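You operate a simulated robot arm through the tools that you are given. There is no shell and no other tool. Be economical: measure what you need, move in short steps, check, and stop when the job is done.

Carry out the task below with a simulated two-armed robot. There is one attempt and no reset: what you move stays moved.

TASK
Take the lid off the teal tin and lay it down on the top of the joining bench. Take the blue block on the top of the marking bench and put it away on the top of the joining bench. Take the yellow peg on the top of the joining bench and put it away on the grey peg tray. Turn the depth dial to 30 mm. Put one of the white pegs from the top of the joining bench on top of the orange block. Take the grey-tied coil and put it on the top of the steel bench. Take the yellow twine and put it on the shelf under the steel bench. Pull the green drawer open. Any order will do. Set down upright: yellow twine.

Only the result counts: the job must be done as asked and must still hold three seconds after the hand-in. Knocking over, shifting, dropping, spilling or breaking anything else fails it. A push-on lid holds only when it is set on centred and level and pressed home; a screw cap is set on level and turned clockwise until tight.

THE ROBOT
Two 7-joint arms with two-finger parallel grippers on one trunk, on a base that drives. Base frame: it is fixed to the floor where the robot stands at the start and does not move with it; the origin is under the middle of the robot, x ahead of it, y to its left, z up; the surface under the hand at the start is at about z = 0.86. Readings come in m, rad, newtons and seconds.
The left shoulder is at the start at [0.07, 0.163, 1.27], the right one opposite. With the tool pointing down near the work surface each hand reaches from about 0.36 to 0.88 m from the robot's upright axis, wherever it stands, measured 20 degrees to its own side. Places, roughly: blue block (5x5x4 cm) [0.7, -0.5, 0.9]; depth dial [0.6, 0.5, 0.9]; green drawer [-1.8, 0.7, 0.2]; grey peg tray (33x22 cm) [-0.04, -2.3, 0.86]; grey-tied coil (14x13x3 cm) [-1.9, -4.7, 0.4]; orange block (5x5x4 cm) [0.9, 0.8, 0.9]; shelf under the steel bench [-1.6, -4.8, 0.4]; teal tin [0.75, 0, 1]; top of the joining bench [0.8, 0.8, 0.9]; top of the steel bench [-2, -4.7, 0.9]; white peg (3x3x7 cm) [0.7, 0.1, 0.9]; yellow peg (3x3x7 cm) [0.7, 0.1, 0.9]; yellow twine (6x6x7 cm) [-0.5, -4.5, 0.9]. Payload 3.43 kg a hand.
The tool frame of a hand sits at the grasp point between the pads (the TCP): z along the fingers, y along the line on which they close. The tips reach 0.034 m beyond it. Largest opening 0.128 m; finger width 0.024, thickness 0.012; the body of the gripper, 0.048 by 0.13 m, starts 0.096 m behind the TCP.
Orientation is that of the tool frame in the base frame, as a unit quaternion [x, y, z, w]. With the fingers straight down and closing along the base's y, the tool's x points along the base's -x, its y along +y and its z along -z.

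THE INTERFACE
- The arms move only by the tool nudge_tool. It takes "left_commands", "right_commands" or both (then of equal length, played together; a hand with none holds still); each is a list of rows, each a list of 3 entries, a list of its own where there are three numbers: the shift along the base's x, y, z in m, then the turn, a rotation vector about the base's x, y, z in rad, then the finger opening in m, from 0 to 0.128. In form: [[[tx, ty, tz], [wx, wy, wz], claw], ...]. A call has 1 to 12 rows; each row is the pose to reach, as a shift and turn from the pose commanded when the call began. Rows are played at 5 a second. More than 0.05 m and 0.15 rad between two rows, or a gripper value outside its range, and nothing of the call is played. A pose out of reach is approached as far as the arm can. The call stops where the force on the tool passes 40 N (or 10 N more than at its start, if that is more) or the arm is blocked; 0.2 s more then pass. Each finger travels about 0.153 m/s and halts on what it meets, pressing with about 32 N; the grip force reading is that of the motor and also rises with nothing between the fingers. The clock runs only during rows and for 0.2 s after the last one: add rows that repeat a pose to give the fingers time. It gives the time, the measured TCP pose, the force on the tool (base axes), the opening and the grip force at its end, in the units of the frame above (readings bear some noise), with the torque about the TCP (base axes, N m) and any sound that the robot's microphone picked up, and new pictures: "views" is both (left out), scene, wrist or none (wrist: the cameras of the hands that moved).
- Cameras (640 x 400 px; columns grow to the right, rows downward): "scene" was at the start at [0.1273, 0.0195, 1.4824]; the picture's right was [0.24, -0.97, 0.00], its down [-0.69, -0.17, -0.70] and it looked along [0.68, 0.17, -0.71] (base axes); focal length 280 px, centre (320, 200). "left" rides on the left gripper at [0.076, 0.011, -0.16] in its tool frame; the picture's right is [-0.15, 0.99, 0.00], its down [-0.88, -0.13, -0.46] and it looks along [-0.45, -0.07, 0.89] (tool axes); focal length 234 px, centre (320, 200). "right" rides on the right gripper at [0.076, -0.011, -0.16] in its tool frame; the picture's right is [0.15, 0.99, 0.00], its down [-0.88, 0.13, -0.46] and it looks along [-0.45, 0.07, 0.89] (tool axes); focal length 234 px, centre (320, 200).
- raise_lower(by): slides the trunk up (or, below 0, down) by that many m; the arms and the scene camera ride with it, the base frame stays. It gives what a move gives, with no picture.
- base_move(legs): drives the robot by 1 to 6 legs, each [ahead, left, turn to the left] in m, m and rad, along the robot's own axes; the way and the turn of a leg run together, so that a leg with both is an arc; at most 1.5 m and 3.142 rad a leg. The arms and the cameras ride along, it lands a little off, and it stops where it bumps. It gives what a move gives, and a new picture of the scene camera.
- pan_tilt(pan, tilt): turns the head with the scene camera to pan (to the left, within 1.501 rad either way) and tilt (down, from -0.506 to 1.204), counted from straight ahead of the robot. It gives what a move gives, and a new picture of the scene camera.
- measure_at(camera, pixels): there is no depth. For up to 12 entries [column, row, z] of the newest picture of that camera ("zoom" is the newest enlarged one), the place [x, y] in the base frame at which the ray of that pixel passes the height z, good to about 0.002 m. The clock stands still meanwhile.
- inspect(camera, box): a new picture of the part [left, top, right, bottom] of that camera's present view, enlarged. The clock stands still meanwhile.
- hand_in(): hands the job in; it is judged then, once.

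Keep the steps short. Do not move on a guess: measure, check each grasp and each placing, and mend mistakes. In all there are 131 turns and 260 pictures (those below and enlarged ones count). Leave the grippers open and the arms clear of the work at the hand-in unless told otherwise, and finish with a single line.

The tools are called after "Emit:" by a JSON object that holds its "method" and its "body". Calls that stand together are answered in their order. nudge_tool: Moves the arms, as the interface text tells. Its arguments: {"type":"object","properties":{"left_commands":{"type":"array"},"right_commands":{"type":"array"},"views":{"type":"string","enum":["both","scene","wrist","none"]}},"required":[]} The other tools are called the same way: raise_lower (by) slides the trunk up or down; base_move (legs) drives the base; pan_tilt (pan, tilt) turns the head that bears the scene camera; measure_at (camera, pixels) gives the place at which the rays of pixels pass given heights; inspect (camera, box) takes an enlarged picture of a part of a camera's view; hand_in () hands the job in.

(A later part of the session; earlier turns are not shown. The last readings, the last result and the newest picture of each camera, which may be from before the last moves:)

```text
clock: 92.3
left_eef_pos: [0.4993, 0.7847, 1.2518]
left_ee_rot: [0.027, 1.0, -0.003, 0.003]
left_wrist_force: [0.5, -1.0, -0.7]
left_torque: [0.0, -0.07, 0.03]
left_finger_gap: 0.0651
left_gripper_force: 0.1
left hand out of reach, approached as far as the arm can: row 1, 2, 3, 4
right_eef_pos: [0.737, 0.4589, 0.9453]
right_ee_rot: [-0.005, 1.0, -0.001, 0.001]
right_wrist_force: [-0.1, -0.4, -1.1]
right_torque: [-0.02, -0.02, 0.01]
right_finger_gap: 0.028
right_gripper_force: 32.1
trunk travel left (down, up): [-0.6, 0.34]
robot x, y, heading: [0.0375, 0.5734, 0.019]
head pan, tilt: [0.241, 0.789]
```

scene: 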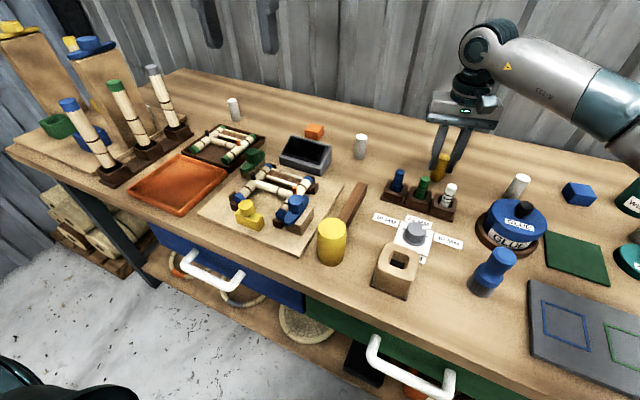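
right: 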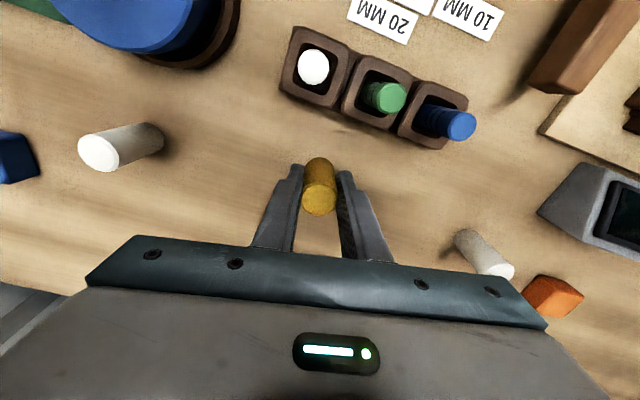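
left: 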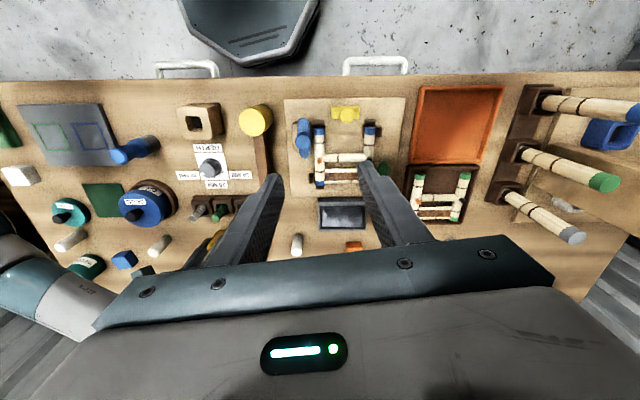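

The spot is free. I'll lower to contact, release, and rise.

Emit:
{"method": "nudge_tool", "body": {"right_commands": [[[0, 0, -0.01], [0, 0, 0], 0.015], [[0, 0, -0.014], [0, 0, 0], 0.015], [[0, 0, -0.017], [0, 0, 0], 0.015], [[0, 0, -0.019], [0, 0, 0], 0.015], [[0, 0, -0.021], [0, 0, 0], 0.015]], "views": "none"}}

Emit:
{"method": "nudge_tool", "body": {"right_commands": [[[0, 0, 0], [0, 0, 0], 0.035], [[0, 0, 0], [0, 0, 0], 0.065], [[0, 0, 0], [0, 0, 0], 0.065], [[0, 0, 0.04], [0, 0, 0], 0.065], [[0, 0, 0.08], [0, 0, 0], 0.065], [[0, 0, 0.12], [0, 0, 0], 0.065], [[-0.02, 0.04, 0.14], [0, 0, 0], 0.065], [[-0.02, 0.08, 0.14], [0, 0, 0], 0.065]], "views": "both"}}

```text
clock: 93.5
left_eef_pos: [0.5022, 0.7847, 1.2519]
left_ee_rot: [0.026, 1.0, -0.001, 0.003]
left_wrist_force: [-0.6, -0.3, -0.8]
left_torque: [0.0, 0.02, 0.01]
left_finger_gap: 0.0653
left_gripper_force: 0.1
right_eef_pos: [0.7396, 0.4588, 0.9254]
right_ee_rot: [-0.005, 1.0, 0.002, 0.001]
right_wrist_force: [0.6, -0.3, 4.7]
right_torque: [-0.08, -0.01, 0.01]
right_finger_gap: 0.0276
right_gripper_force: 31.9
trunk travel left (down, up): [-0.6, 0.34]
robot x, y, heading: [0.0382, 0.5746, 0.024]
head pan, tilt: [0.241, 0.789]
```

```text
clock: 95.3
left_eef_pos: [0.5027, 0.7866, 1.2515]
left_ee_rot: [0.027, 1.0, -0.002, 0.002]
left_wrist_force: [0.2, -0.7, 0.1]
left_torque: [0.0, 0.02, 0.0]
left_finger_gap: 0.0648
left_gripper_force: 0.1
right_eef_pos: [0.7171, 0.5394, 1.0659]
right_ee_rot: [-0.003, 1.0, 0.0, -0.001]
right_wrist_force: [-0.1, 0.3, 0.6]
right_torque: [-0.01, 0.06, 0.03]
right_finger_gap: 0.0649
right_gripper_force: 0.0
trunk travel left (down, up): [-0.6, 0.34]
robot x, y, heading: [0.0391, 0.574, 0.027]
head pan, tilt: [0.241, 0.789]
```

scene: 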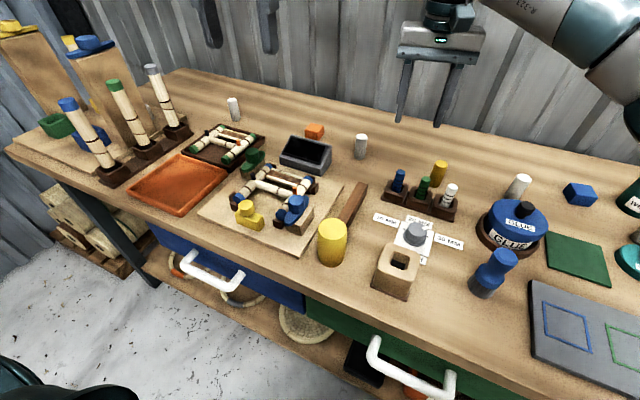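
right: 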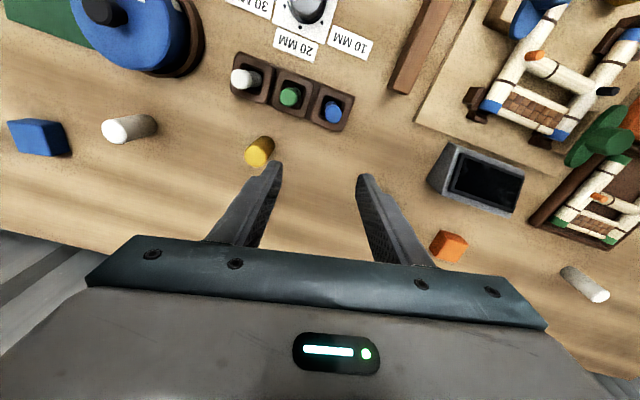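

The yellow peg stands. I'll shift the base left 0.2 and ahead 0.03 to reach the orange block with the right hand.

Emit:
{"method": "base_move", "body": {"legs": [[0, 0.2, 0], [0.03, 0, 0]]}}

Emit:
{"method": "inspect", "body": {"camera": "scene", "box": [330, 80, 490, 180]}}

```text
clock: 97.3
left_eef_pos: [0.5237, 0.9785, 1.2535]
left_ee_rot: [0.031, 1.0, -0.002, 0.005]
left_wrist_force: [-0.7, -0.3, -0.2]
left_torque: [0.02, -0.06, 0.03]
left_finger_gap: 0.0648
left_gripper_force: 0.0
right_eef_pos: [0.7398, 0.7348, 1.067]
right_ee_rot: [-0.002, 1.0, 0.001, 0.002]
right_wrist_force: [-0.8, -0.4, -0.2]
right_torque: [0.04, -0.02, -0.03]
right_finger_gap: 0.0652
right_gripper_force: 0.0
trunk travel left (down, up): [-0.6, 0.34]
robot x, y, heading: [0.0616, 0.7702, 0.017]
head pan, tilt: [0.241, 0.789]
```

scene: 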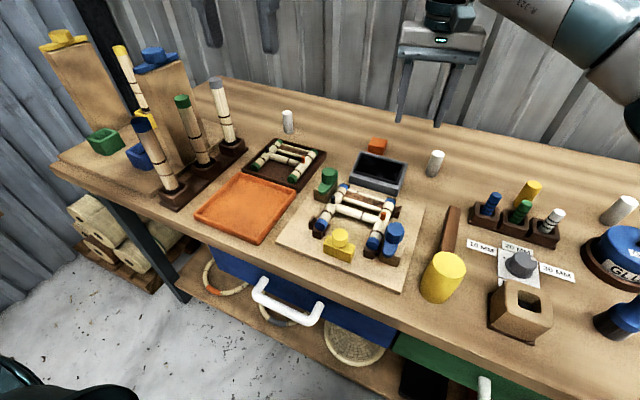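

```text
4.00 times, centred on (410, 130) of scene
```

zoom: 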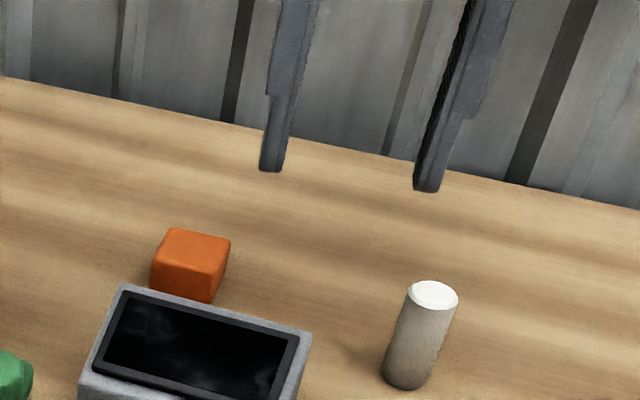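

Emit:
{"method": "measure_at", "body": {"camera": "zoom", "pixels": [[433, 295, 0.93], [405, 378, 0.86], [195, 247, 0.9], [168, 230, 0.9], [230, 239, 0.9], [216, 270, 0.9], [152, 262, 0.9]]}}

Emit:
{"method": "nudge_tool", "body": {"right_commands": [[[0.02, -0.03, 0], [0, 0, 0], 0.065], [[0.04, -0.055, 0], [0, 0, 0], 0.065], [[0.063, -0.078, -0.01], [0, 0, 0], 0.065], [[0.063, -0.078, -0.03], [0, 0, 0], 0.065]], "views": "wrist"}}

```text
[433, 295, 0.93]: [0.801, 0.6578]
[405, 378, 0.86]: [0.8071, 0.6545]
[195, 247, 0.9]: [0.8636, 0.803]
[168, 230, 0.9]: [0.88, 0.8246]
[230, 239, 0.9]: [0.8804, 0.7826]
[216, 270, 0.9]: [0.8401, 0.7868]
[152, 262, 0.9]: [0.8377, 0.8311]
```

```text
clock: 98.3
left_eef_pos: [0.5274, 0.9805, 1.2518]
left_ee_rot: [0.029, 1.0, -0.002, 0.004]
left_wrist_force: [0.0, 0.6, 0.8]
left_torque: [0.0, 0.0, 0.0]
left_finger_gap: 0.065
left_gripper_force: 0.0
right_eef_pos: [0.8053, 0.6567, 1.0351]
right_ee_rot: [-0.002, 1.0, 0.0, 0.001]
right_wrist_force: [0.0, -0.4, -0.1]
right_torque: [0.02, -0.02, 0.01]
right_finger_gap: 0.0653
right_gripper_force: 0.0
trunk travel left (down, up): [-0.6, 0.34]
robot x, y, heading: [0.0615, 0.7718, 0.018]
head pan, tilt: [0.241, 0.789]
```

right: 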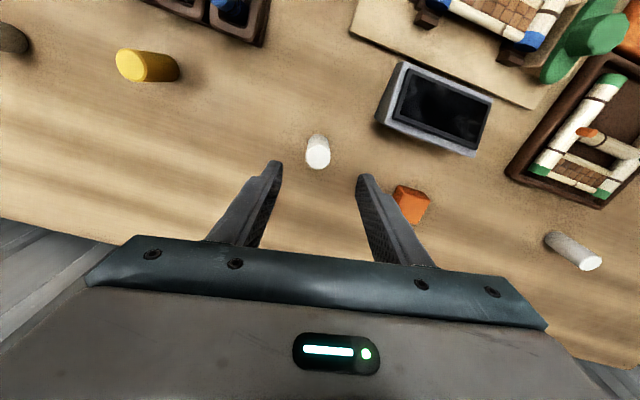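

Emit:
{"method": "measure_at", "body": {"camera": "right", "pixels": [[318, 157, 0.93], [317, 138, 0.86], [411, 204, 0.9], [399, 186, 0.9], [428, 203, 0.9]]}}

Emit:
{"method": "inspect", "body": {"camera": "right", "box": [370, 160, 450, 240]}}

```text
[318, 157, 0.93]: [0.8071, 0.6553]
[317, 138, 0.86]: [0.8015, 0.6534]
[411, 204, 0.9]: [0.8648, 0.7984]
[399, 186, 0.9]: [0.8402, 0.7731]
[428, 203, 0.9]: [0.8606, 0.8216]
```

```text
5.00 times, centred on (410, 200) of right
```

zoom: 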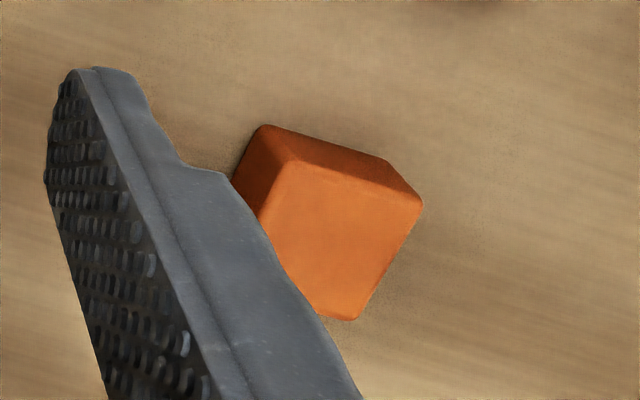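

I'll descend to the peg at (0.804, 0.656), grip at z ≈ 0.93, and lift.

Emit:
{"method": "nudge_tool", "body": {"right_commands": [[[0, -0.001, -0.04], [0, 0, 0], 0.065], [[0, -0.001, -0.08], [0, 0, 0], 0.065], [[0, -0.001, -0.105], [0, 0, 0], 0.065], [[0, -0.001, -0.105], [0, 0, 0], 0.03], [[0, -0.001, -0.105], [0, 0, 0], 0.015], [[0, -0.001, -0.105], [0, 0, 0], 0.015]], "views": "none"}}

Emit:
{"method": "nudge_tool", "body": {"right_commands": [[[0, 0, 0.04], [0, 0, 0], 0.015], [[0, 0, 0.08], [0, 0, 0], 0.015], [[0, 0, 0.11], [0, 0, 0], 0.015], [[0.0, 0.04, 0.11], [0, 0, 0], 0.015], [[0.01, 0.08, 0.11], [0, 0, 0], 0.015], [[0.02, 0.11, 0.11], [0, 0, 0], 0.015], [[0.03, 0.14, 0.11], [0, 0, 0], 0.015], [[0.045, 0.15, 0.11], [0, 0, 0], 0.015], [[0.045, 0.15, 0.11], [0, 0, 0], 0.015]], "views": "both"}}

```text
clock: 99.7
left_eef_pos: [0.5274, 0.9798, 1.2511]
left_ee_rot: [0.029, 1.0, -0.002, 0.004]
left_wrist_force: [-0.8, -0.7, -0.3]
left_torque: [0.01, 0.0, 0.02]
left_finger_gap: 0.065
left_gripper_force: 0.1
right_eef_pos: [0.8067, 0.6563, 0.9298]
right_ee_rot: [-0.001, 1.0, 0.0, 0.0]
right_wrist_force: [0.1, -0.3, -0.3]
right_torque: [-0.02, 0.02, 0.0]
right_finger_gap: 0.0277
right_gripper_force: 31.5
trunk travel left (down, up): [-0.6, 0.34]
robot x, y, heading: [0.0592, 0.7697, 0.014]
head pan, tilt: [0.241, 0.789]
```

```text
clock: 101.7
left_eef_pos: [0.5278, 0.9799, 1.2513]
left_ee_rot: [0.03, 1.0, -0.002, 0.003]
left_wrist_force: [-0.2, 0.5, 0.0]
left_torque: [0.01, 0.04, 0.01]
left_finger_gap: 0.0649
left_gripper_force: 0.0
right_eef_pos: [0.8387, 0.7985, 1.0388]
right_ee_rot: [-0.002, 1.0, 0.0, 0.0]
right_wrist_force: [-0.2, -0.1, -0.5]
right_torque: [0.0, 0.0, 0.0]
right_finger_gap: 0.0278
right_gripper_force: 31.7
right hand out of reach, approached as far as the arm can: row 8, 9
trunk travel left (down, up): [-0.6, 0.34]
robot x, y, heading: [0.0592, 0.7743, 0.021]
head pan, tilt: [0.241, 0.789]
```

scene: 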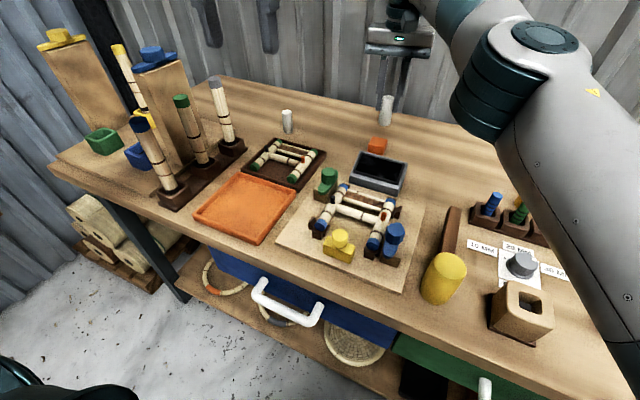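
right: 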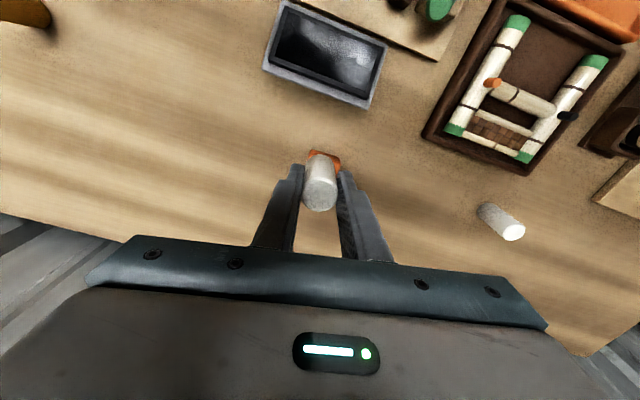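

About 2 cm short. I'll drive ahead 0.03 and left 0.04.

Emit:
{"method": "base_move", "body": {"legs": [[0.03, 0.0, 0]]}}

Emit:
{"method": "inspect", "body": {"camera": "right", "box": [270, 120, 370, 220]}}

Emit:
{"method": "inspect", "body": {"camera": "scene", "box": [340, 60, 440, 160]}}

```text
clock: 102.6
left_eef_pos: [0.5526, 0.9803, 1.2528]
left_ee_rot: [0.03, 1.0, -0.002, 0.005]
left_wrist_force: [-0.5, -0.1, 0.1]
left_torque: [0.0, -0.07, 0.0]
left_finger_gap: 0.0652
left_gripper_force: 0.1
right_eef_pos: [0.8658, 0.8007, 1.0421]
right_ee_rot: [-0.001, 1.0, 0.0, 0.002]
right_wrist_force: [-0.9, -0.4, -0.2]
right_torque: [-0.02, -0.03, -0.02]
right_finger_gap: 0.0279
right_gripper_force: 32.8
trunk travel left (down, up): [-0.6, 0.34]
robot x, y, heading: [0.0907, 0.7758, 0.019]
head pan, tilt: [0.241, 0.789]
```

scene: 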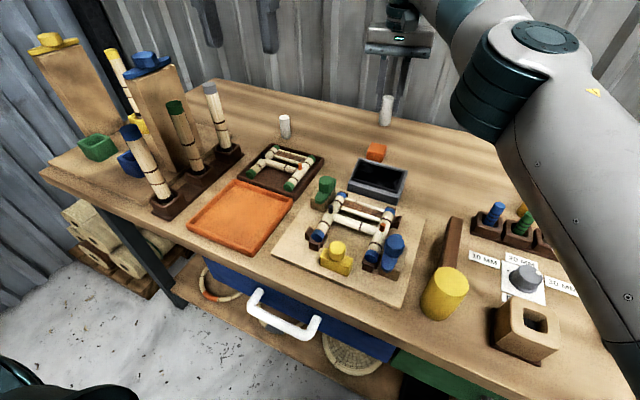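

```text
4.00 times, centred on (320, 170) of right
```

zoom: 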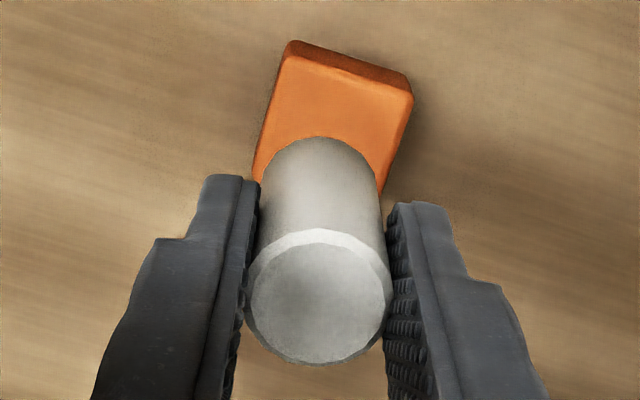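

```text
4.00 times, centred on (390, 110) of scene
```

zoom: 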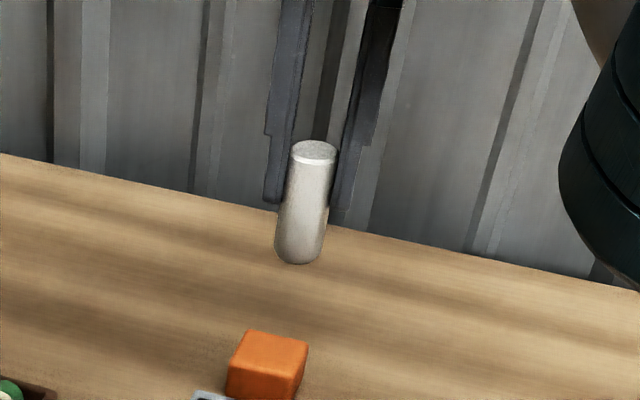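

I'll measure the block's top from both cameras.

Emit:
{"method": "measure_at", "body": {"camera": "scene", "pixels": [[372, 143, 0.9], [387, 145.5, 0.9], [384, 153, 0.9], [367.5, 151, 0.9], [377.7, 148, 0.9]]}}

Emit:
{"method": "measure_at", "body": {"camera": "right", "pixels": [[313, 134, 0.9], [343, 143.5, 0.9], [335.5, 169, 0.9], [303.5, 165, 0.9]]}}

```text
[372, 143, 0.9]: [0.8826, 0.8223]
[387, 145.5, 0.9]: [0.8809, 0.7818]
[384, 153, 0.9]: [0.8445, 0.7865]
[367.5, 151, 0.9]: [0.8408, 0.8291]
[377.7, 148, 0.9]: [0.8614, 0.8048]
```

```text
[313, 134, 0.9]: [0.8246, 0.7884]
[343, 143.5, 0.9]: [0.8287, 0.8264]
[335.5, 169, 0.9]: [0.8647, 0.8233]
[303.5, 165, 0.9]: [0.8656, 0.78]
```

Estimates differ by ~1.5 cm in x. I'll back the hand 6 cm to see the block unobstructed.

Emit:
{"method": "nudge_tool", "body": {"right_commands": [[[-0.03, 0, 0], [0, 0, 0], 0.015], [[-0.06, 0, 0], [0, 0, 0], 0.015], [[-0.06, 0, 0], [0, 0, 0], 0.015]], "views": "wrist"}}

Emit:
{"method": "inspect", "body": {"camera": "right", "box": [270, 120, 370, 220]}}

```text
clock: 103.4
left_eef_pos: [0.5588, 0.9815, 1.2501]
left_ee_rot: [0.029, 1.0, -0.003, 0.002]
left_wrist_force: [0.5, 0.4, 1.0]
left_torque: [0.03, 0.02, -0.01]
left_finger_gap: 0.0648
left_gripper_force: 0.1
right_eef_pos: [0.8086, 0.7991, 1.0381]
right_ee_rot: [-0.002, 1.0, 0.001, -0.001]
right_wrist_force: [0.8, -0.4, -0.8]
right_torque: [0.01, 0.02, 0.01]
right_finger_gap: 0.0276
right_gripper_force: 32.1
trunk travel left (down, up): [-0.6, 0.34]
robot x, y, heading: [0.0925, 0.7748, 0.02]
head pan, tilt: [0.241, 0.789]
```

right: 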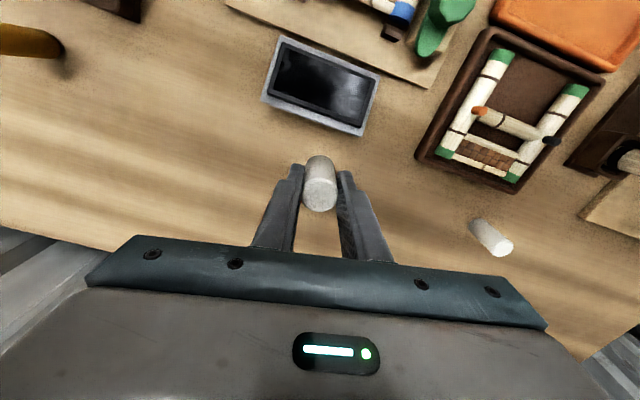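

```text
4.00 times, centred on (320, 170) of right
```

zoom: 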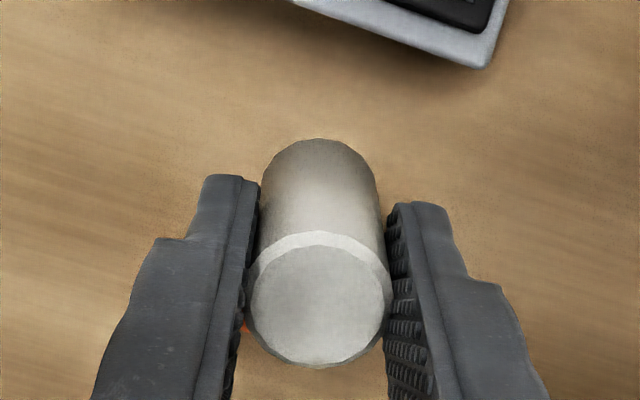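

Image-up is towards the robot, so I'll go sideways instead: x +0.05, y -0.07.

Emit:
{"method": "nudge_tool", "body": {"right_commands": [[[0.02, -0.03, 0], [0, 0, 0], 0.015], [[0.045, -0.06, 0], [0, 0, 0], 0.015], [[0.05, -0.08, 0], [0, 0, 0], 0.015], [[0.05, -0.08, 0], [0, 0, 0], 0.015]], "views": "wrist"}}

Emit:
{"method": "inspect", "body": {"camera": "right", "box": [340, 130, 440, 220]}}

```text
clock: 104.4
left_eef_pos: [0.5565, 0.9821, 1.2523]
left_ee_rot: [0.03, 1.0, -0.003, 0.003]
left_wrist_force: [0.2, 0.2, 0.2]
left_torque: [-0.01, -0.02, 0.03]
left_finger_gap: 0.065
left_gripper_force: 0.0
right_eef_pos: [0.8581, 0.7218, 1.037]
right_ee_rot: [-0.002, 1.0, 0.0, 0.0]
right_wrist_force: [-0.9, 0.3, -0.9]
right_torque: [-0.04, -0.02, 0.02]
right_finger_gap: 0.0279
right_gripper_force: 31.7
trunk travel left (down, up): [-0.6, 0.34]
robot x, y, heading: [0.0915, 0.7712, 0.018]
head pan, tilt: [0.241, 0.789]
```

right: 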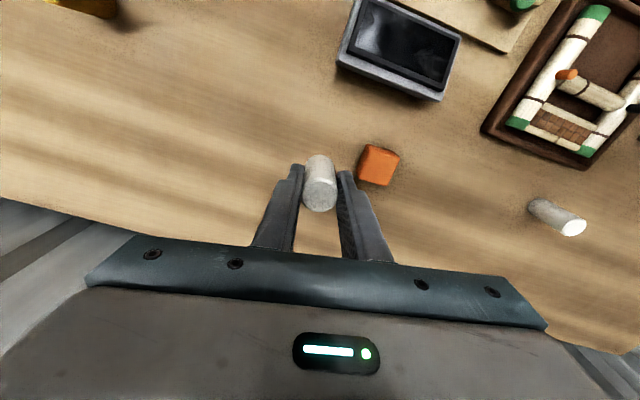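

```text
4.44 times, centred on (390, 175) of right
```

zoom: 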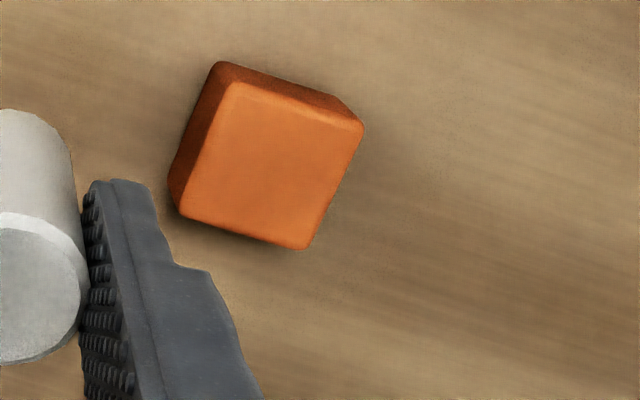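

Emit:
{"method": "measure_at", "body": {"camera": "zoom", "pixels": [[235, 83, 0.9], [363, 125, 0.9], [305, 247, 0.9], [180, 212, 0.9], [271, 167, 0.9], [271, 167, 0.89], [220, 62, 0.86], [360, 115, 0.86], [170, 190, 0.86]]}}

```text
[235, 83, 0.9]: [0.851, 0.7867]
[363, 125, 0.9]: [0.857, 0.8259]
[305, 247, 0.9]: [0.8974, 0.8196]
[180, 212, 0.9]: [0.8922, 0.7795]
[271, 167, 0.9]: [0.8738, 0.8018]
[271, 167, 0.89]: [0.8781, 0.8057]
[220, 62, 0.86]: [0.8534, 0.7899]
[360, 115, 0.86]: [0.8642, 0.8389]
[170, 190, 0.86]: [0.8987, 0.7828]
```

The corrected block centre is (0.874, 0.803); the earlier reading used a stale picture. I'll drive ahead another 0.02 for reach, then view again.

Emit:
{"method": "base_move", "body": {"legs": [[0.025, 0.0, 0]]}}

Emit:
{"method": "nudge_tool", "body": {"right_commands": [[[-0.005, 0.01, 0], [0, 0, 0], 0.015], [[-0.005, 0.02, 0], [0, 0, 0], 0.015], [[-0.005, 0.03, 0], [0, 0, 0], 0.015]], "views": "wrist"}}

Emit:
{"method": "inspect", "body": {"camera": "right", "box": [320, 130, 420, 220]}}

```text
clock: 105.2
left_eef_pos: [0.5774, 0.9817, 1.2544]
left_ee_rot: [0.03, 1.0, -0.003, 0.005]
left_wrist_force: [0.0, 0.2, 0.5]
left_torque: [0.0, -0.07, -0.01]
left_finger_gap: 0.065
left_gripper_force: 0.0
right_eef_pos: [0.8806, 0.7211, 1.0406]
right_ee_rot: [-0.003, 1.0, 0.001, 0.001]
right_wrist_force: [-1.1, 0.6, 0.6]
right_torque: [-0.01, -0.02, 0.02]
right_finger_gap: 0.0277
right_gripper_force: 32.2
trunk travel left (down, up): [-0.6, 0.34]
robot x, y, heading: [0.117, 0.7695, 0.018]
head pan, tilt: [0.241, 0.789]
```

scene: 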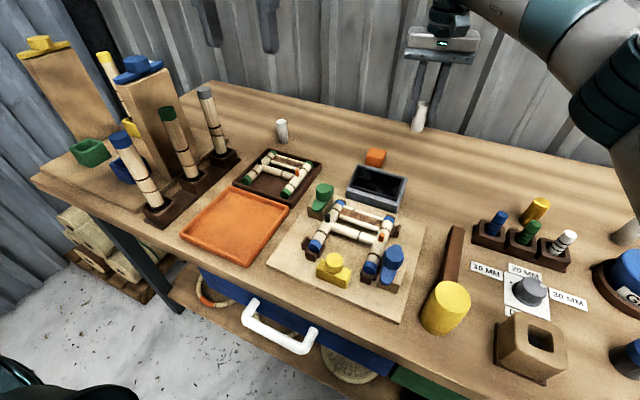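

```text
clock: 106.0
left_eef_pos: [0.5817, 0.9812, 1.2513]
left_ee_rot: [0.029, 1.0, -0.003, 0.003]
left_wrist_force: [0.1, 1.0, 0.3]
left_torque: [0.0, 0.02, -0.03]
left_finger_gap: 0.0651
left_gripper_force: 0.0
right_eef_pos: [0.8788, 0.7525, 1.0368]
right_ee_rot: [-0.002, 1.0, 0.0, 0.0]
right_wrist_force: [0.0, -0.1, 0.1]
right_torque: [-0.01, -0.02, 0.02]
right_finger_gap: 0.0275
right_gripper_force: 32.2
trunk travel left (down, up): [-0.6, 0.34]
robot x, y, heading: [0.1117, 0.7719, 0.018]
head pan, tilt: [0.241, 0.789]
```

right: 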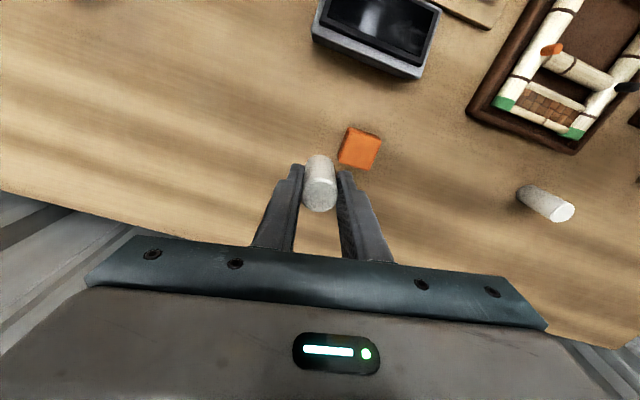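

```text
4.44 times, centred on (370, 175) of right
```

zoom: 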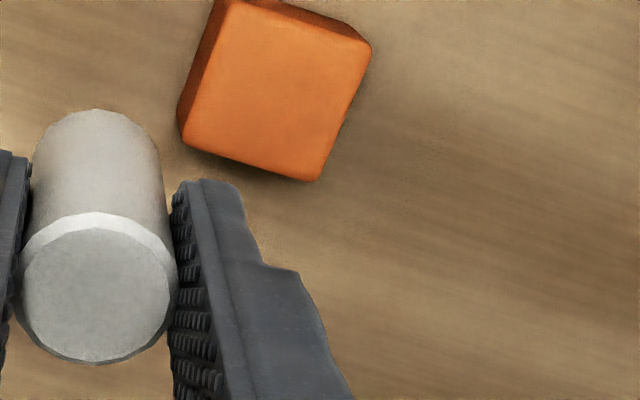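

Emit:
{"method": "measure_at", "body": {"camera": "zoom", "pixels": [[232, 3, 0.895], [371, 45, 0.895], [318, 181, 0.895], [183, 140, 0.895], [276, 91, 0.895]]}}

Emit:
{"method": "measure_at", "body": {"camera": "scene", "pixels": [[376, 153, 0.895]]}}

```text
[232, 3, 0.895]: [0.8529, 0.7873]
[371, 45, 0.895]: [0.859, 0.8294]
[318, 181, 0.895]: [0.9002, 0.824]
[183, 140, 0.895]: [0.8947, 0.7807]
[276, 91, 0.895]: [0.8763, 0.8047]
```

```text
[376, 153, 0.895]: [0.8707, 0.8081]
```

The block centre is (0.876, 0.805). I'll move over it, lower to near contact, then look.

Emit:
{"method": "nudge_tool", "body": {"right_commands": [[[-0.002, 0.03, 0], [0, 0, 0], 0.015], [[-0.003, 0.053, 0], [0, 0, 0], 0.015], [[-0.003, 0.053, -0.02], [0, 0, 0], 0.015], [[-0.003, 0.053, -0.045], [0, 0, 0], 0.015], [[-0.003, 0.053, -0.055], [0, 0, 0], 0.015], [[-0.003, 0.053, -0.055], [0, 0, 0], 0.015]], "views": "both"}}

Emit:
{"method": "inspect", "body": {"camera": "right", "box": [270, 120, 370, 220]}}

Emit:
{"method": "inspect", "body": {"camera": "scene", "box": [330, 90, 430, 190]}}

```text
clock: 107.4
left_eef_pos: [0.581, 0.9811, 1.2515]
left_ee_rot: [0.03, 1.0, -0.003, 0.004]
left_wrist_force: [0.2, 0.4, 0.1]
left_torque: [0.02, 0.01, 0.0]
left_finger_gap: 0.0653
left_gripper_force: 0.0
right_eef_pos: [0.8766, 0.8047, 0.9836]
right_ee_rot: [-0.002, 1.0, 0.001, 0.0]
right_wrist_force: [-0.9, 0.8, -0.4]
right_torque: [-0.01, 0.02, -0.03]
right_finger_gap: 0.0277
right_gripper_force: 31.8
trunk travel left (down, up): [-0.6, 0.34]
robot x, y, heading: [0.1157, 0.7734, 0.022]
head pan, tilt: [0.241, 0.789]
```

scene: 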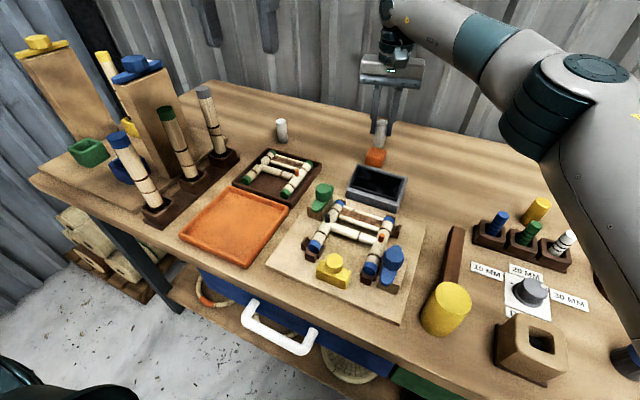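
right: 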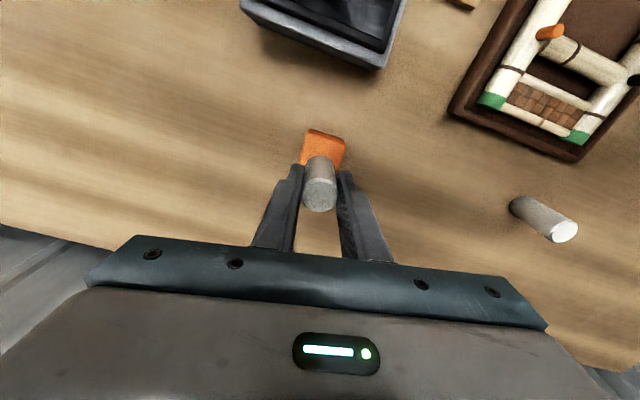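

```text
4.00 times, centred on (320, 170) of right
```

zoom: 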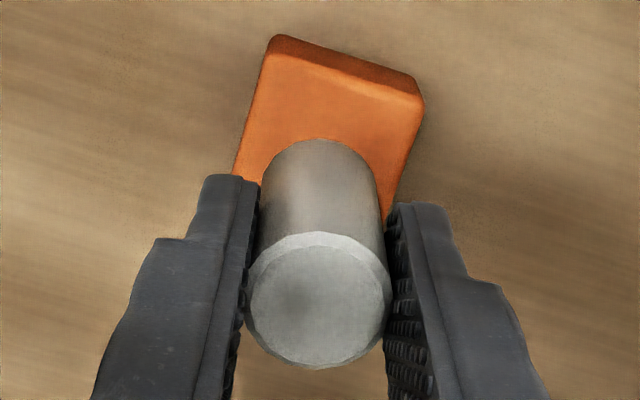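

```text
4.00 times, centred on (380, 140) of scene
```

zoom: 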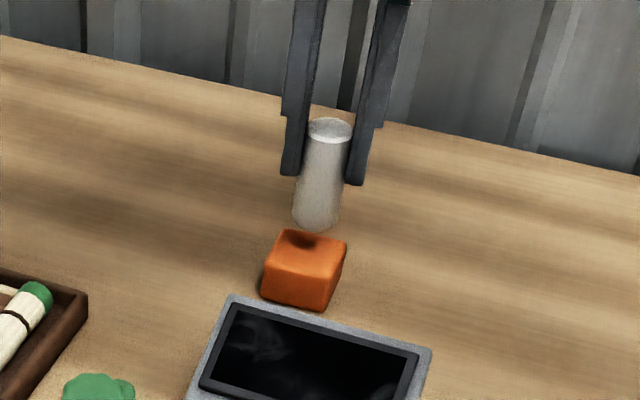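

The shadow and wrist view show the peg about 9 mm too far in x and 3 mm too far in +y. I'll correct, then lower in small steps.

Emit:
{"method": "nudge_tool", "body": {"right_commands": [[[-0.009, -0.003, 0], [0, 0, 0], 0.015], [[-0.009, -0.003, -0.006], [0, 0, 0], 0.015], [[-0.009, -0.003, -0.006], [0, 0, 0], 0.015]], "views": "wrist"}}

Emit:
{"method": "inspect", "body": {"camera": "right", "box": [270, 120, 370, 220]}}

Emit:
{"method": "inspect", "body": {"camera": "scene", "box": [350, 110, 410, 170]}}

```text
clock: 108.2
left_eef_pos: [0.5806, 0.9809, 1.2521]
left_ee_rot: [0.029, 1.0, -0.003, 0.004]
left_wrist_force: [0.4, 0.4, 0.4]
left_torque: [0.0, 0.02, 0.0]
left_finger_gap: 0.0649
left_gripper_force: 0.2
right_eef_pos: [0.8671, 0.8006, 0.9766]
right_ee_rot: [-0.002, 1.0, 0.001, 0.001]
right_wrist_force: [-0.2, 0.0, 0.2]
right_torque: [-0.03, 0.0, 0.0]
right_finger_gap: 0.0276
right_gripper_force: 31.9
trunk travel left (down, up): [-0.6, 0.34]
robot x, y, heading: [0.1195, 0.7756, 0.021]
head pan, tilt: [0.241, 0.789]
```

right: 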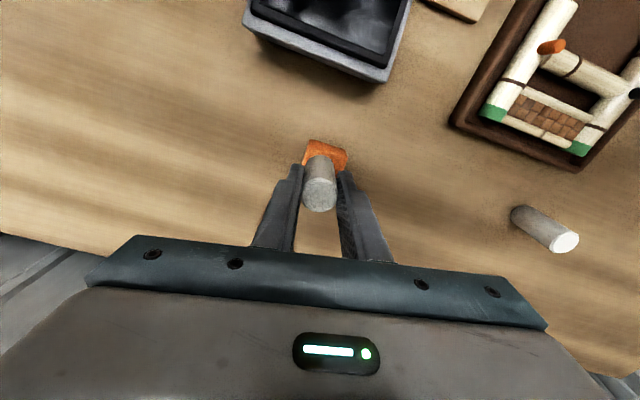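

```text
4.00 times, centred on (320, 170) of right
```

zoom: 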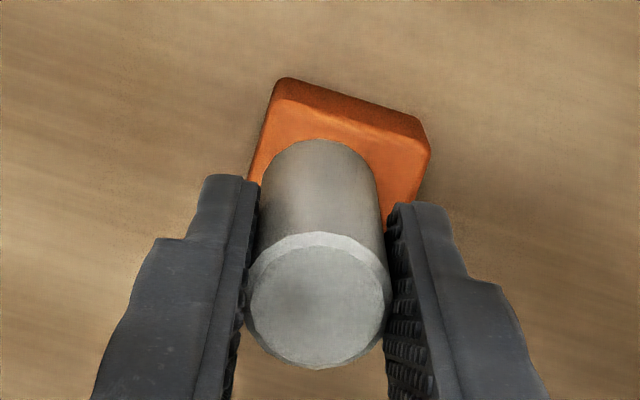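

```text
6.67 times, centred on (380, 140) of scene
```

zoom: 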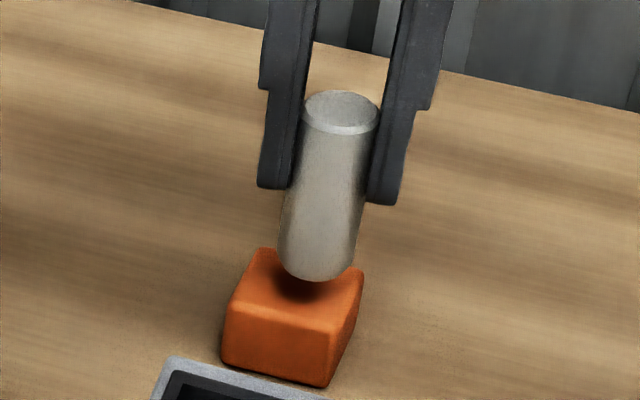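

I'll check consistency by measuring the peg's bottom and block corners in the same scene zoom.

Emit:
{"method": "measure_at", "body": {"camera": "zoom", "pixels": [[313, 282, 0.907], [279, 255, 0.907], [352, 262, 0.907], [258, 250, 0.895], [362, 268, 0.895], [330, 333, 0.895], [230, 312, 0.895], [325, 388, 0.86], [222, 360, 0.86], [341, 113, 0.977]]}}

```text
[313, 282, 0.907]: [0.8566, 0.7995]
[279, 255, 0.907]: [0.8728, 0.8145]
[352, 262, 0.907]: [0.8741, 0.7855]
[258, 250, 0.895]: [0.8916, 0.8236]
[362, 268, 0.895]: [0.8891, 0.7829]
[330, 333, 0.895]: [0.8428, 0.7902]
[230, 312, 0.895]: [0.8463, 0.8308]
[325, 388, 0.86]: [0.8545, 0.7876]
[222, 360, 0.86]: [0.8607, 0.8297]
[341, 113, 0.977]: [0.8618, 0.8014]
```

Peg (0.870, 0.800) against block (0.868–0.876, 0.805). I'll nudge +3 mm in y and lower gently until contact.

Emit:
{"method": "nudge_tool", "body": {"right_commands": [[[0.001, 0.003, -0.002], [0, 0, 0], 0.015], [[0.001, 0.003, -0.005], [0, 0, 0], 0.015], [[0.001, 0.003, -0.007], [0, 0, 0], 0.015], [[0.001, 0.003, -0.009], [0, 0, 0], 0.015], [[0.001, 0.003, -0.011], [0, 0, 0], 0.015], [[0.001, 0.003, -0.013], [0, 0, 0], 0.015]], "views": "wrist"}}

Emit:
{"method": "inspect", "body": {"camera": "scene", "box": [350, 110, 410, 170]}}

Emit:
{"method": "inspect", "body": {"camera": "right", "box": [270, 120, 370, 220]}}

```text
clock: 109.6
left_eef_pos: [0.5821, 0.9805, 1.2518]
left_ee_rot: [0.031, 1.0, -0.003, 0.005]
left_wrist_force: [-0.9, -0.1, 0.4]
left_torque: [-0.02, 0.01, -0.01]
left_finger_gap: 0.0649
left_gripper_force: 0.1
right_eef_pos: [0.8676, 0.805, 0.9631]
right_ee_rot: [-0.002, 1.0, 0.001, 0.001]
right_wrist_force: [-0.9, -0.5, -0.2]
right_torque: [-0.01, 0.01, -0.01]
right_finger_gap: 0.0278
right_gripper_force: 31.7
trunk travel left (down, up): [-0.6, 0.34]
robot x, y, heading: [0.1167, 0.7739, 0.02]
head pan, tilt: [0.241, 0.789]
```

right: 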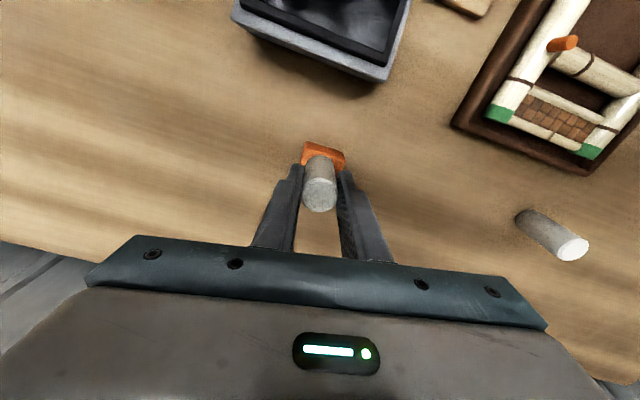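

```text
6.67 times, centred on (380, 140) of scene
```

zoom: 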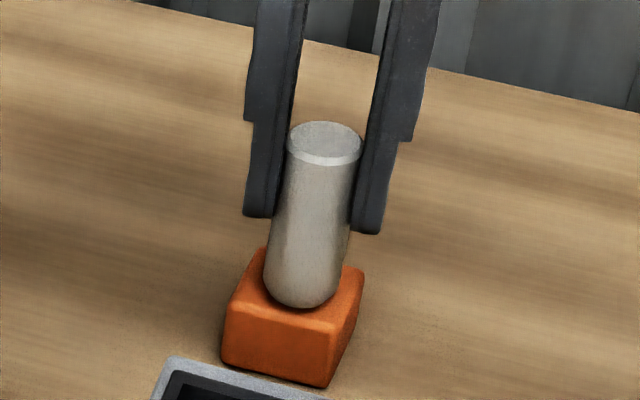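

```text
4.00 times, centred on (320, 170) of right
```

zoom: 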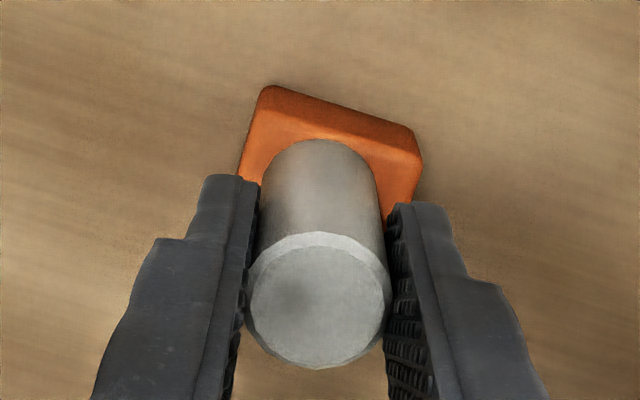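

Nicely on the block. I'll continue down slowly to contact.

Emit:
{"method": "nudge_tool", "body": {"right_commands": [[[0.001, 0.001, -0.002], [0, 0, 0], 0.015], [[0.001, 0.001, -0.004], [0, 0, 0], 0.015], [[0.001, 0.001, -0.006], [0, 0, 0], 0.015], [[0.001, 0.001, -0.007], [0, 0, 0], 0.015]], "views": "none"}}

```text
clock: 110.6
left_eef_pos: [0.5791, 0.9815, 1.2541]
left_ee_rot: [0.03, 1.0, -0.002, 0.005]
left_wrist_force: [0.7, 0.6, 0.0]
left_torque: [-0.02, -0.03, -0.01]
left_finger_gap: 0.0648
left_gripper_force: 0.0
right_eef_pos: [0.8682, 0.8049, 0.9602]
right_ee_rot: [-0.002, 1.0, 0.001, 0.002]
right_wrist_force: [2.4, -0.1, 17.0]
right_torque: [0.07, -0.17, 0.0]
right_finger_gap: 0.0276
right_gripper_force: 32.6
trunk travel left (down, up): [-0.6, 0.34]
robot x, y, heading: [0.1155, 0.7715, 0.016]
head pan, tilt: [0.241, 0.789]
```

Contact (17 N at z = 0.960). I'll ease up 2 mm, open gently, and rise.

Emit:
{"method": "nudge_tool", "body": {"right_commands": [[[0, 0, 0.003], [0, 0, 0], 0.015], [[0, 0, 0.003], [0, 0, 0], 0.03], [[0, 0, 0.003], [0, 0, 0], 0.05], [[0, 0, 0.003], [0, 0, 0], 0.06], [[0, 0, 0.03], [0, 0, 0], 0.06], [[0, 0, 0.07], [0, 0, 0], 0.06], [[0, 0, 0.11], [0, 0, 0], 0.06], [[-0.02, -0.03, 0.13], [0, 0, 0], 0.06], [[-0.04, -0.06, 0.13], [0, 0, 0], 0.06], [[-0.06, -0.09, 0.13], [0, 0, 0], 0.06]], "views": "scene"}}

Emit:
{"method": "inspect", "body": {"camera": "scene", "box": [350, 110, 410, 170]}}

```text
clock: 112.8
left_eef_pos: [0.5798, 0.9799, 1.2517]
left_ee_rot: [0.029, 1.0, -0.002, 0.005]
left_wrist_force: [-0.2, -0.3, -0.4]
left_torque: [0.03, 0.01, -0.01]
left_finger_gap: 0.0649
left_gripper_force: 0.1
right_eef_pos: [0.8081, 0.7134, 1.0887]
right_ee_rot: [-0.003, 1.0, 0.002, 0.0]
right_wrist_force: [0.1, -0.6, -0.3]
right_torque: [0.0, -0.01, 0.02]
right_finger_gap: 0.0599
right_gripper_force: 0.0
trunk travel left (down, up): [-0.6, 0.34]
robot x, y, heading: [0.1161, 0.7715, 0.015]
head pan, tilt: [0.241, 0.789]
```

scene: 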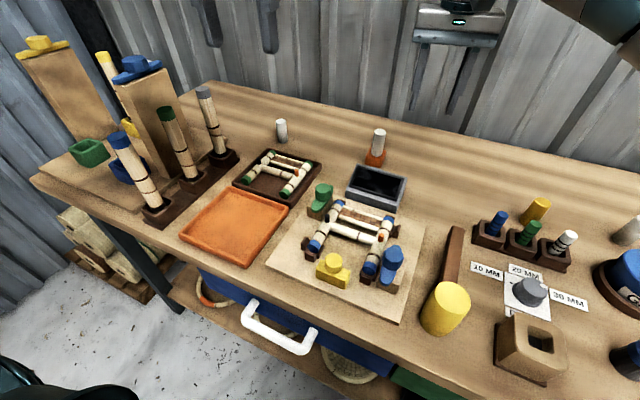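

```text
6.67 times, centred on (380, 140) of scene
```

zoom: 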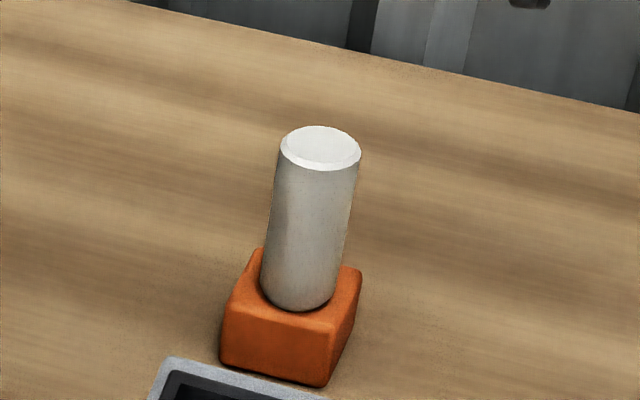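

The white peg stands on the orange block. Now I'll go to the yellow peg at (0.739, 0.459).

Emit:
{"method": "nudge_tool", "body": {"right_commands": [[[-0.01, -0.04, 0], [0, 0, 0], 0.065], [[-0.02, -0.08, 0], [0, 0, 0], 0.065], [[-0.03, -0.12, 0], [0, 0, 0], 0.065], [[-0.04, -0.16, -0.01], [0, 0, 0], 0.065], [[-0.055, -0.2, -0.03], [0, 0, 0], 0.065], [[-0.069, -0.235, -0.05], [0, 0, 0], 0.065], [[-0.069, -0.255, -0.06], [0, 0, 0], 0.065], [[-0.069, -0.255, -0.06], [0, 0, 0], 0.065]], "views": "wrist"}}

```text
clock: 114.6
left_eef_pos: [0.5813, 0.9821, 1.251]
left_ee_rot: [0.03, 1.0, -0.003, 0.004]
left_wrist_force: [0.2, -0.4, -0.6]
left_torque: [0.01, -0.03, -0.02]
left_finger_gap: 0.065
left_gripper_force: 0.1
right_eef_pos: [0.736, 0.4586, 1.0235]
right_ee_rot: [-0.002, 1.0, 0.0, 0.001]
right_wrist_force: [0.8, -0.1, -1.0]
right_torque: [-0.03, 0.01, 0.02]
right_finger_gap: 0.0651
right_gripper_force: 0.2
trunk travel left (down, up): [-0.6, 0.34]
robot x, y, heading: [0.1138, 0.7712, 0.015]
head pan, tilt: [0.241, 0.789]
```

right: 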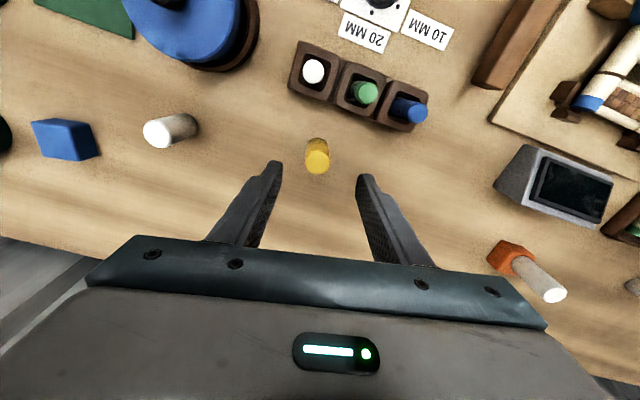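

Emit:
{"method": "measure_at", "body": {"camera": "right", "pixels": [[317, 162, 0.93]]}}

Emit:
{"method": "nudge_tool", "body": {"right_commands": [[[0.002, -0.002, -0.04], [0, 0, 0], 0.065], [[0.002, -0.002, -0.08], [0, 0, 0], 0.065], [[0.002, -0.002, -0.096], [0, 0, 0], 0.065], [[0.002, -0.002, -0.096], [0, 0, 0], 0.03], [[0.002, -0.002, -0.096], [0, 0, 0], 0.015], [[0.002, -0.002, -0.096], [0, 0, 0], 0.015], [[0.002, -0.002, -0.06], [0, 0, 0], 0.015], [[0.002, -0.002, -0.02], [0, 0, 0], 0.015], [[0.002, -0.002, 0.02], [0, 0, 0], 0.015], [[-0.02, -0.002, 0.06], [0, 0, 0], 0.015], [[-0.06, -0.002, 0.08], [0, 0, 0], 0.015], [[-0.1, -0.002, 0.1], [0, 0, 0], 0.015]], "views": "both"}}

```text
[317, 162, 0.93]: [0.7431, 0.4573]
```

```text
clock: 117.2
left_eef_pos: [0.5796, 0.9817, 1.2525]
left_ee_rot: [0.03, 1.0, -0.002, 0.005]
left_wrist_force: [-0.7, -0.5, 0.3]
left_torque: [-0.03, -0.04, 0.03]
left_finger_gap: 0.065
left_gripper_force: 0.1
right_eef_pos: [0.6359, 0.4595, 1.13]
right_ee_rot: [-0.002, 1.0, 0.0, 0.001]
right_wrist_force: [0.1, -0.4, -0.3]
right_torque: [-0.03, -0.04, 0.0]
right_finger_gap: 0.0276
right_gripper_force: 31.9
trunk travel left (down, up): [-0.6, 0.34]
robot x, y, heading: [0.1177, 0.7713, 0.017]
head pan, tilt: [0.241, 0.789]
```

scene: 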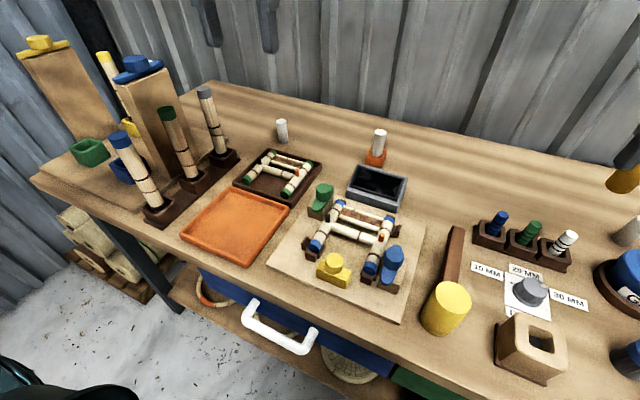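
right: 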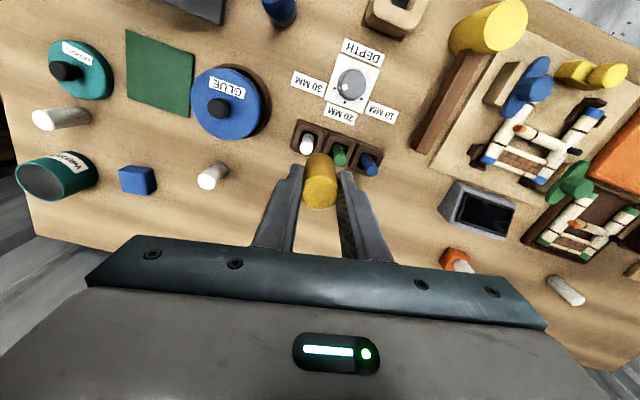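

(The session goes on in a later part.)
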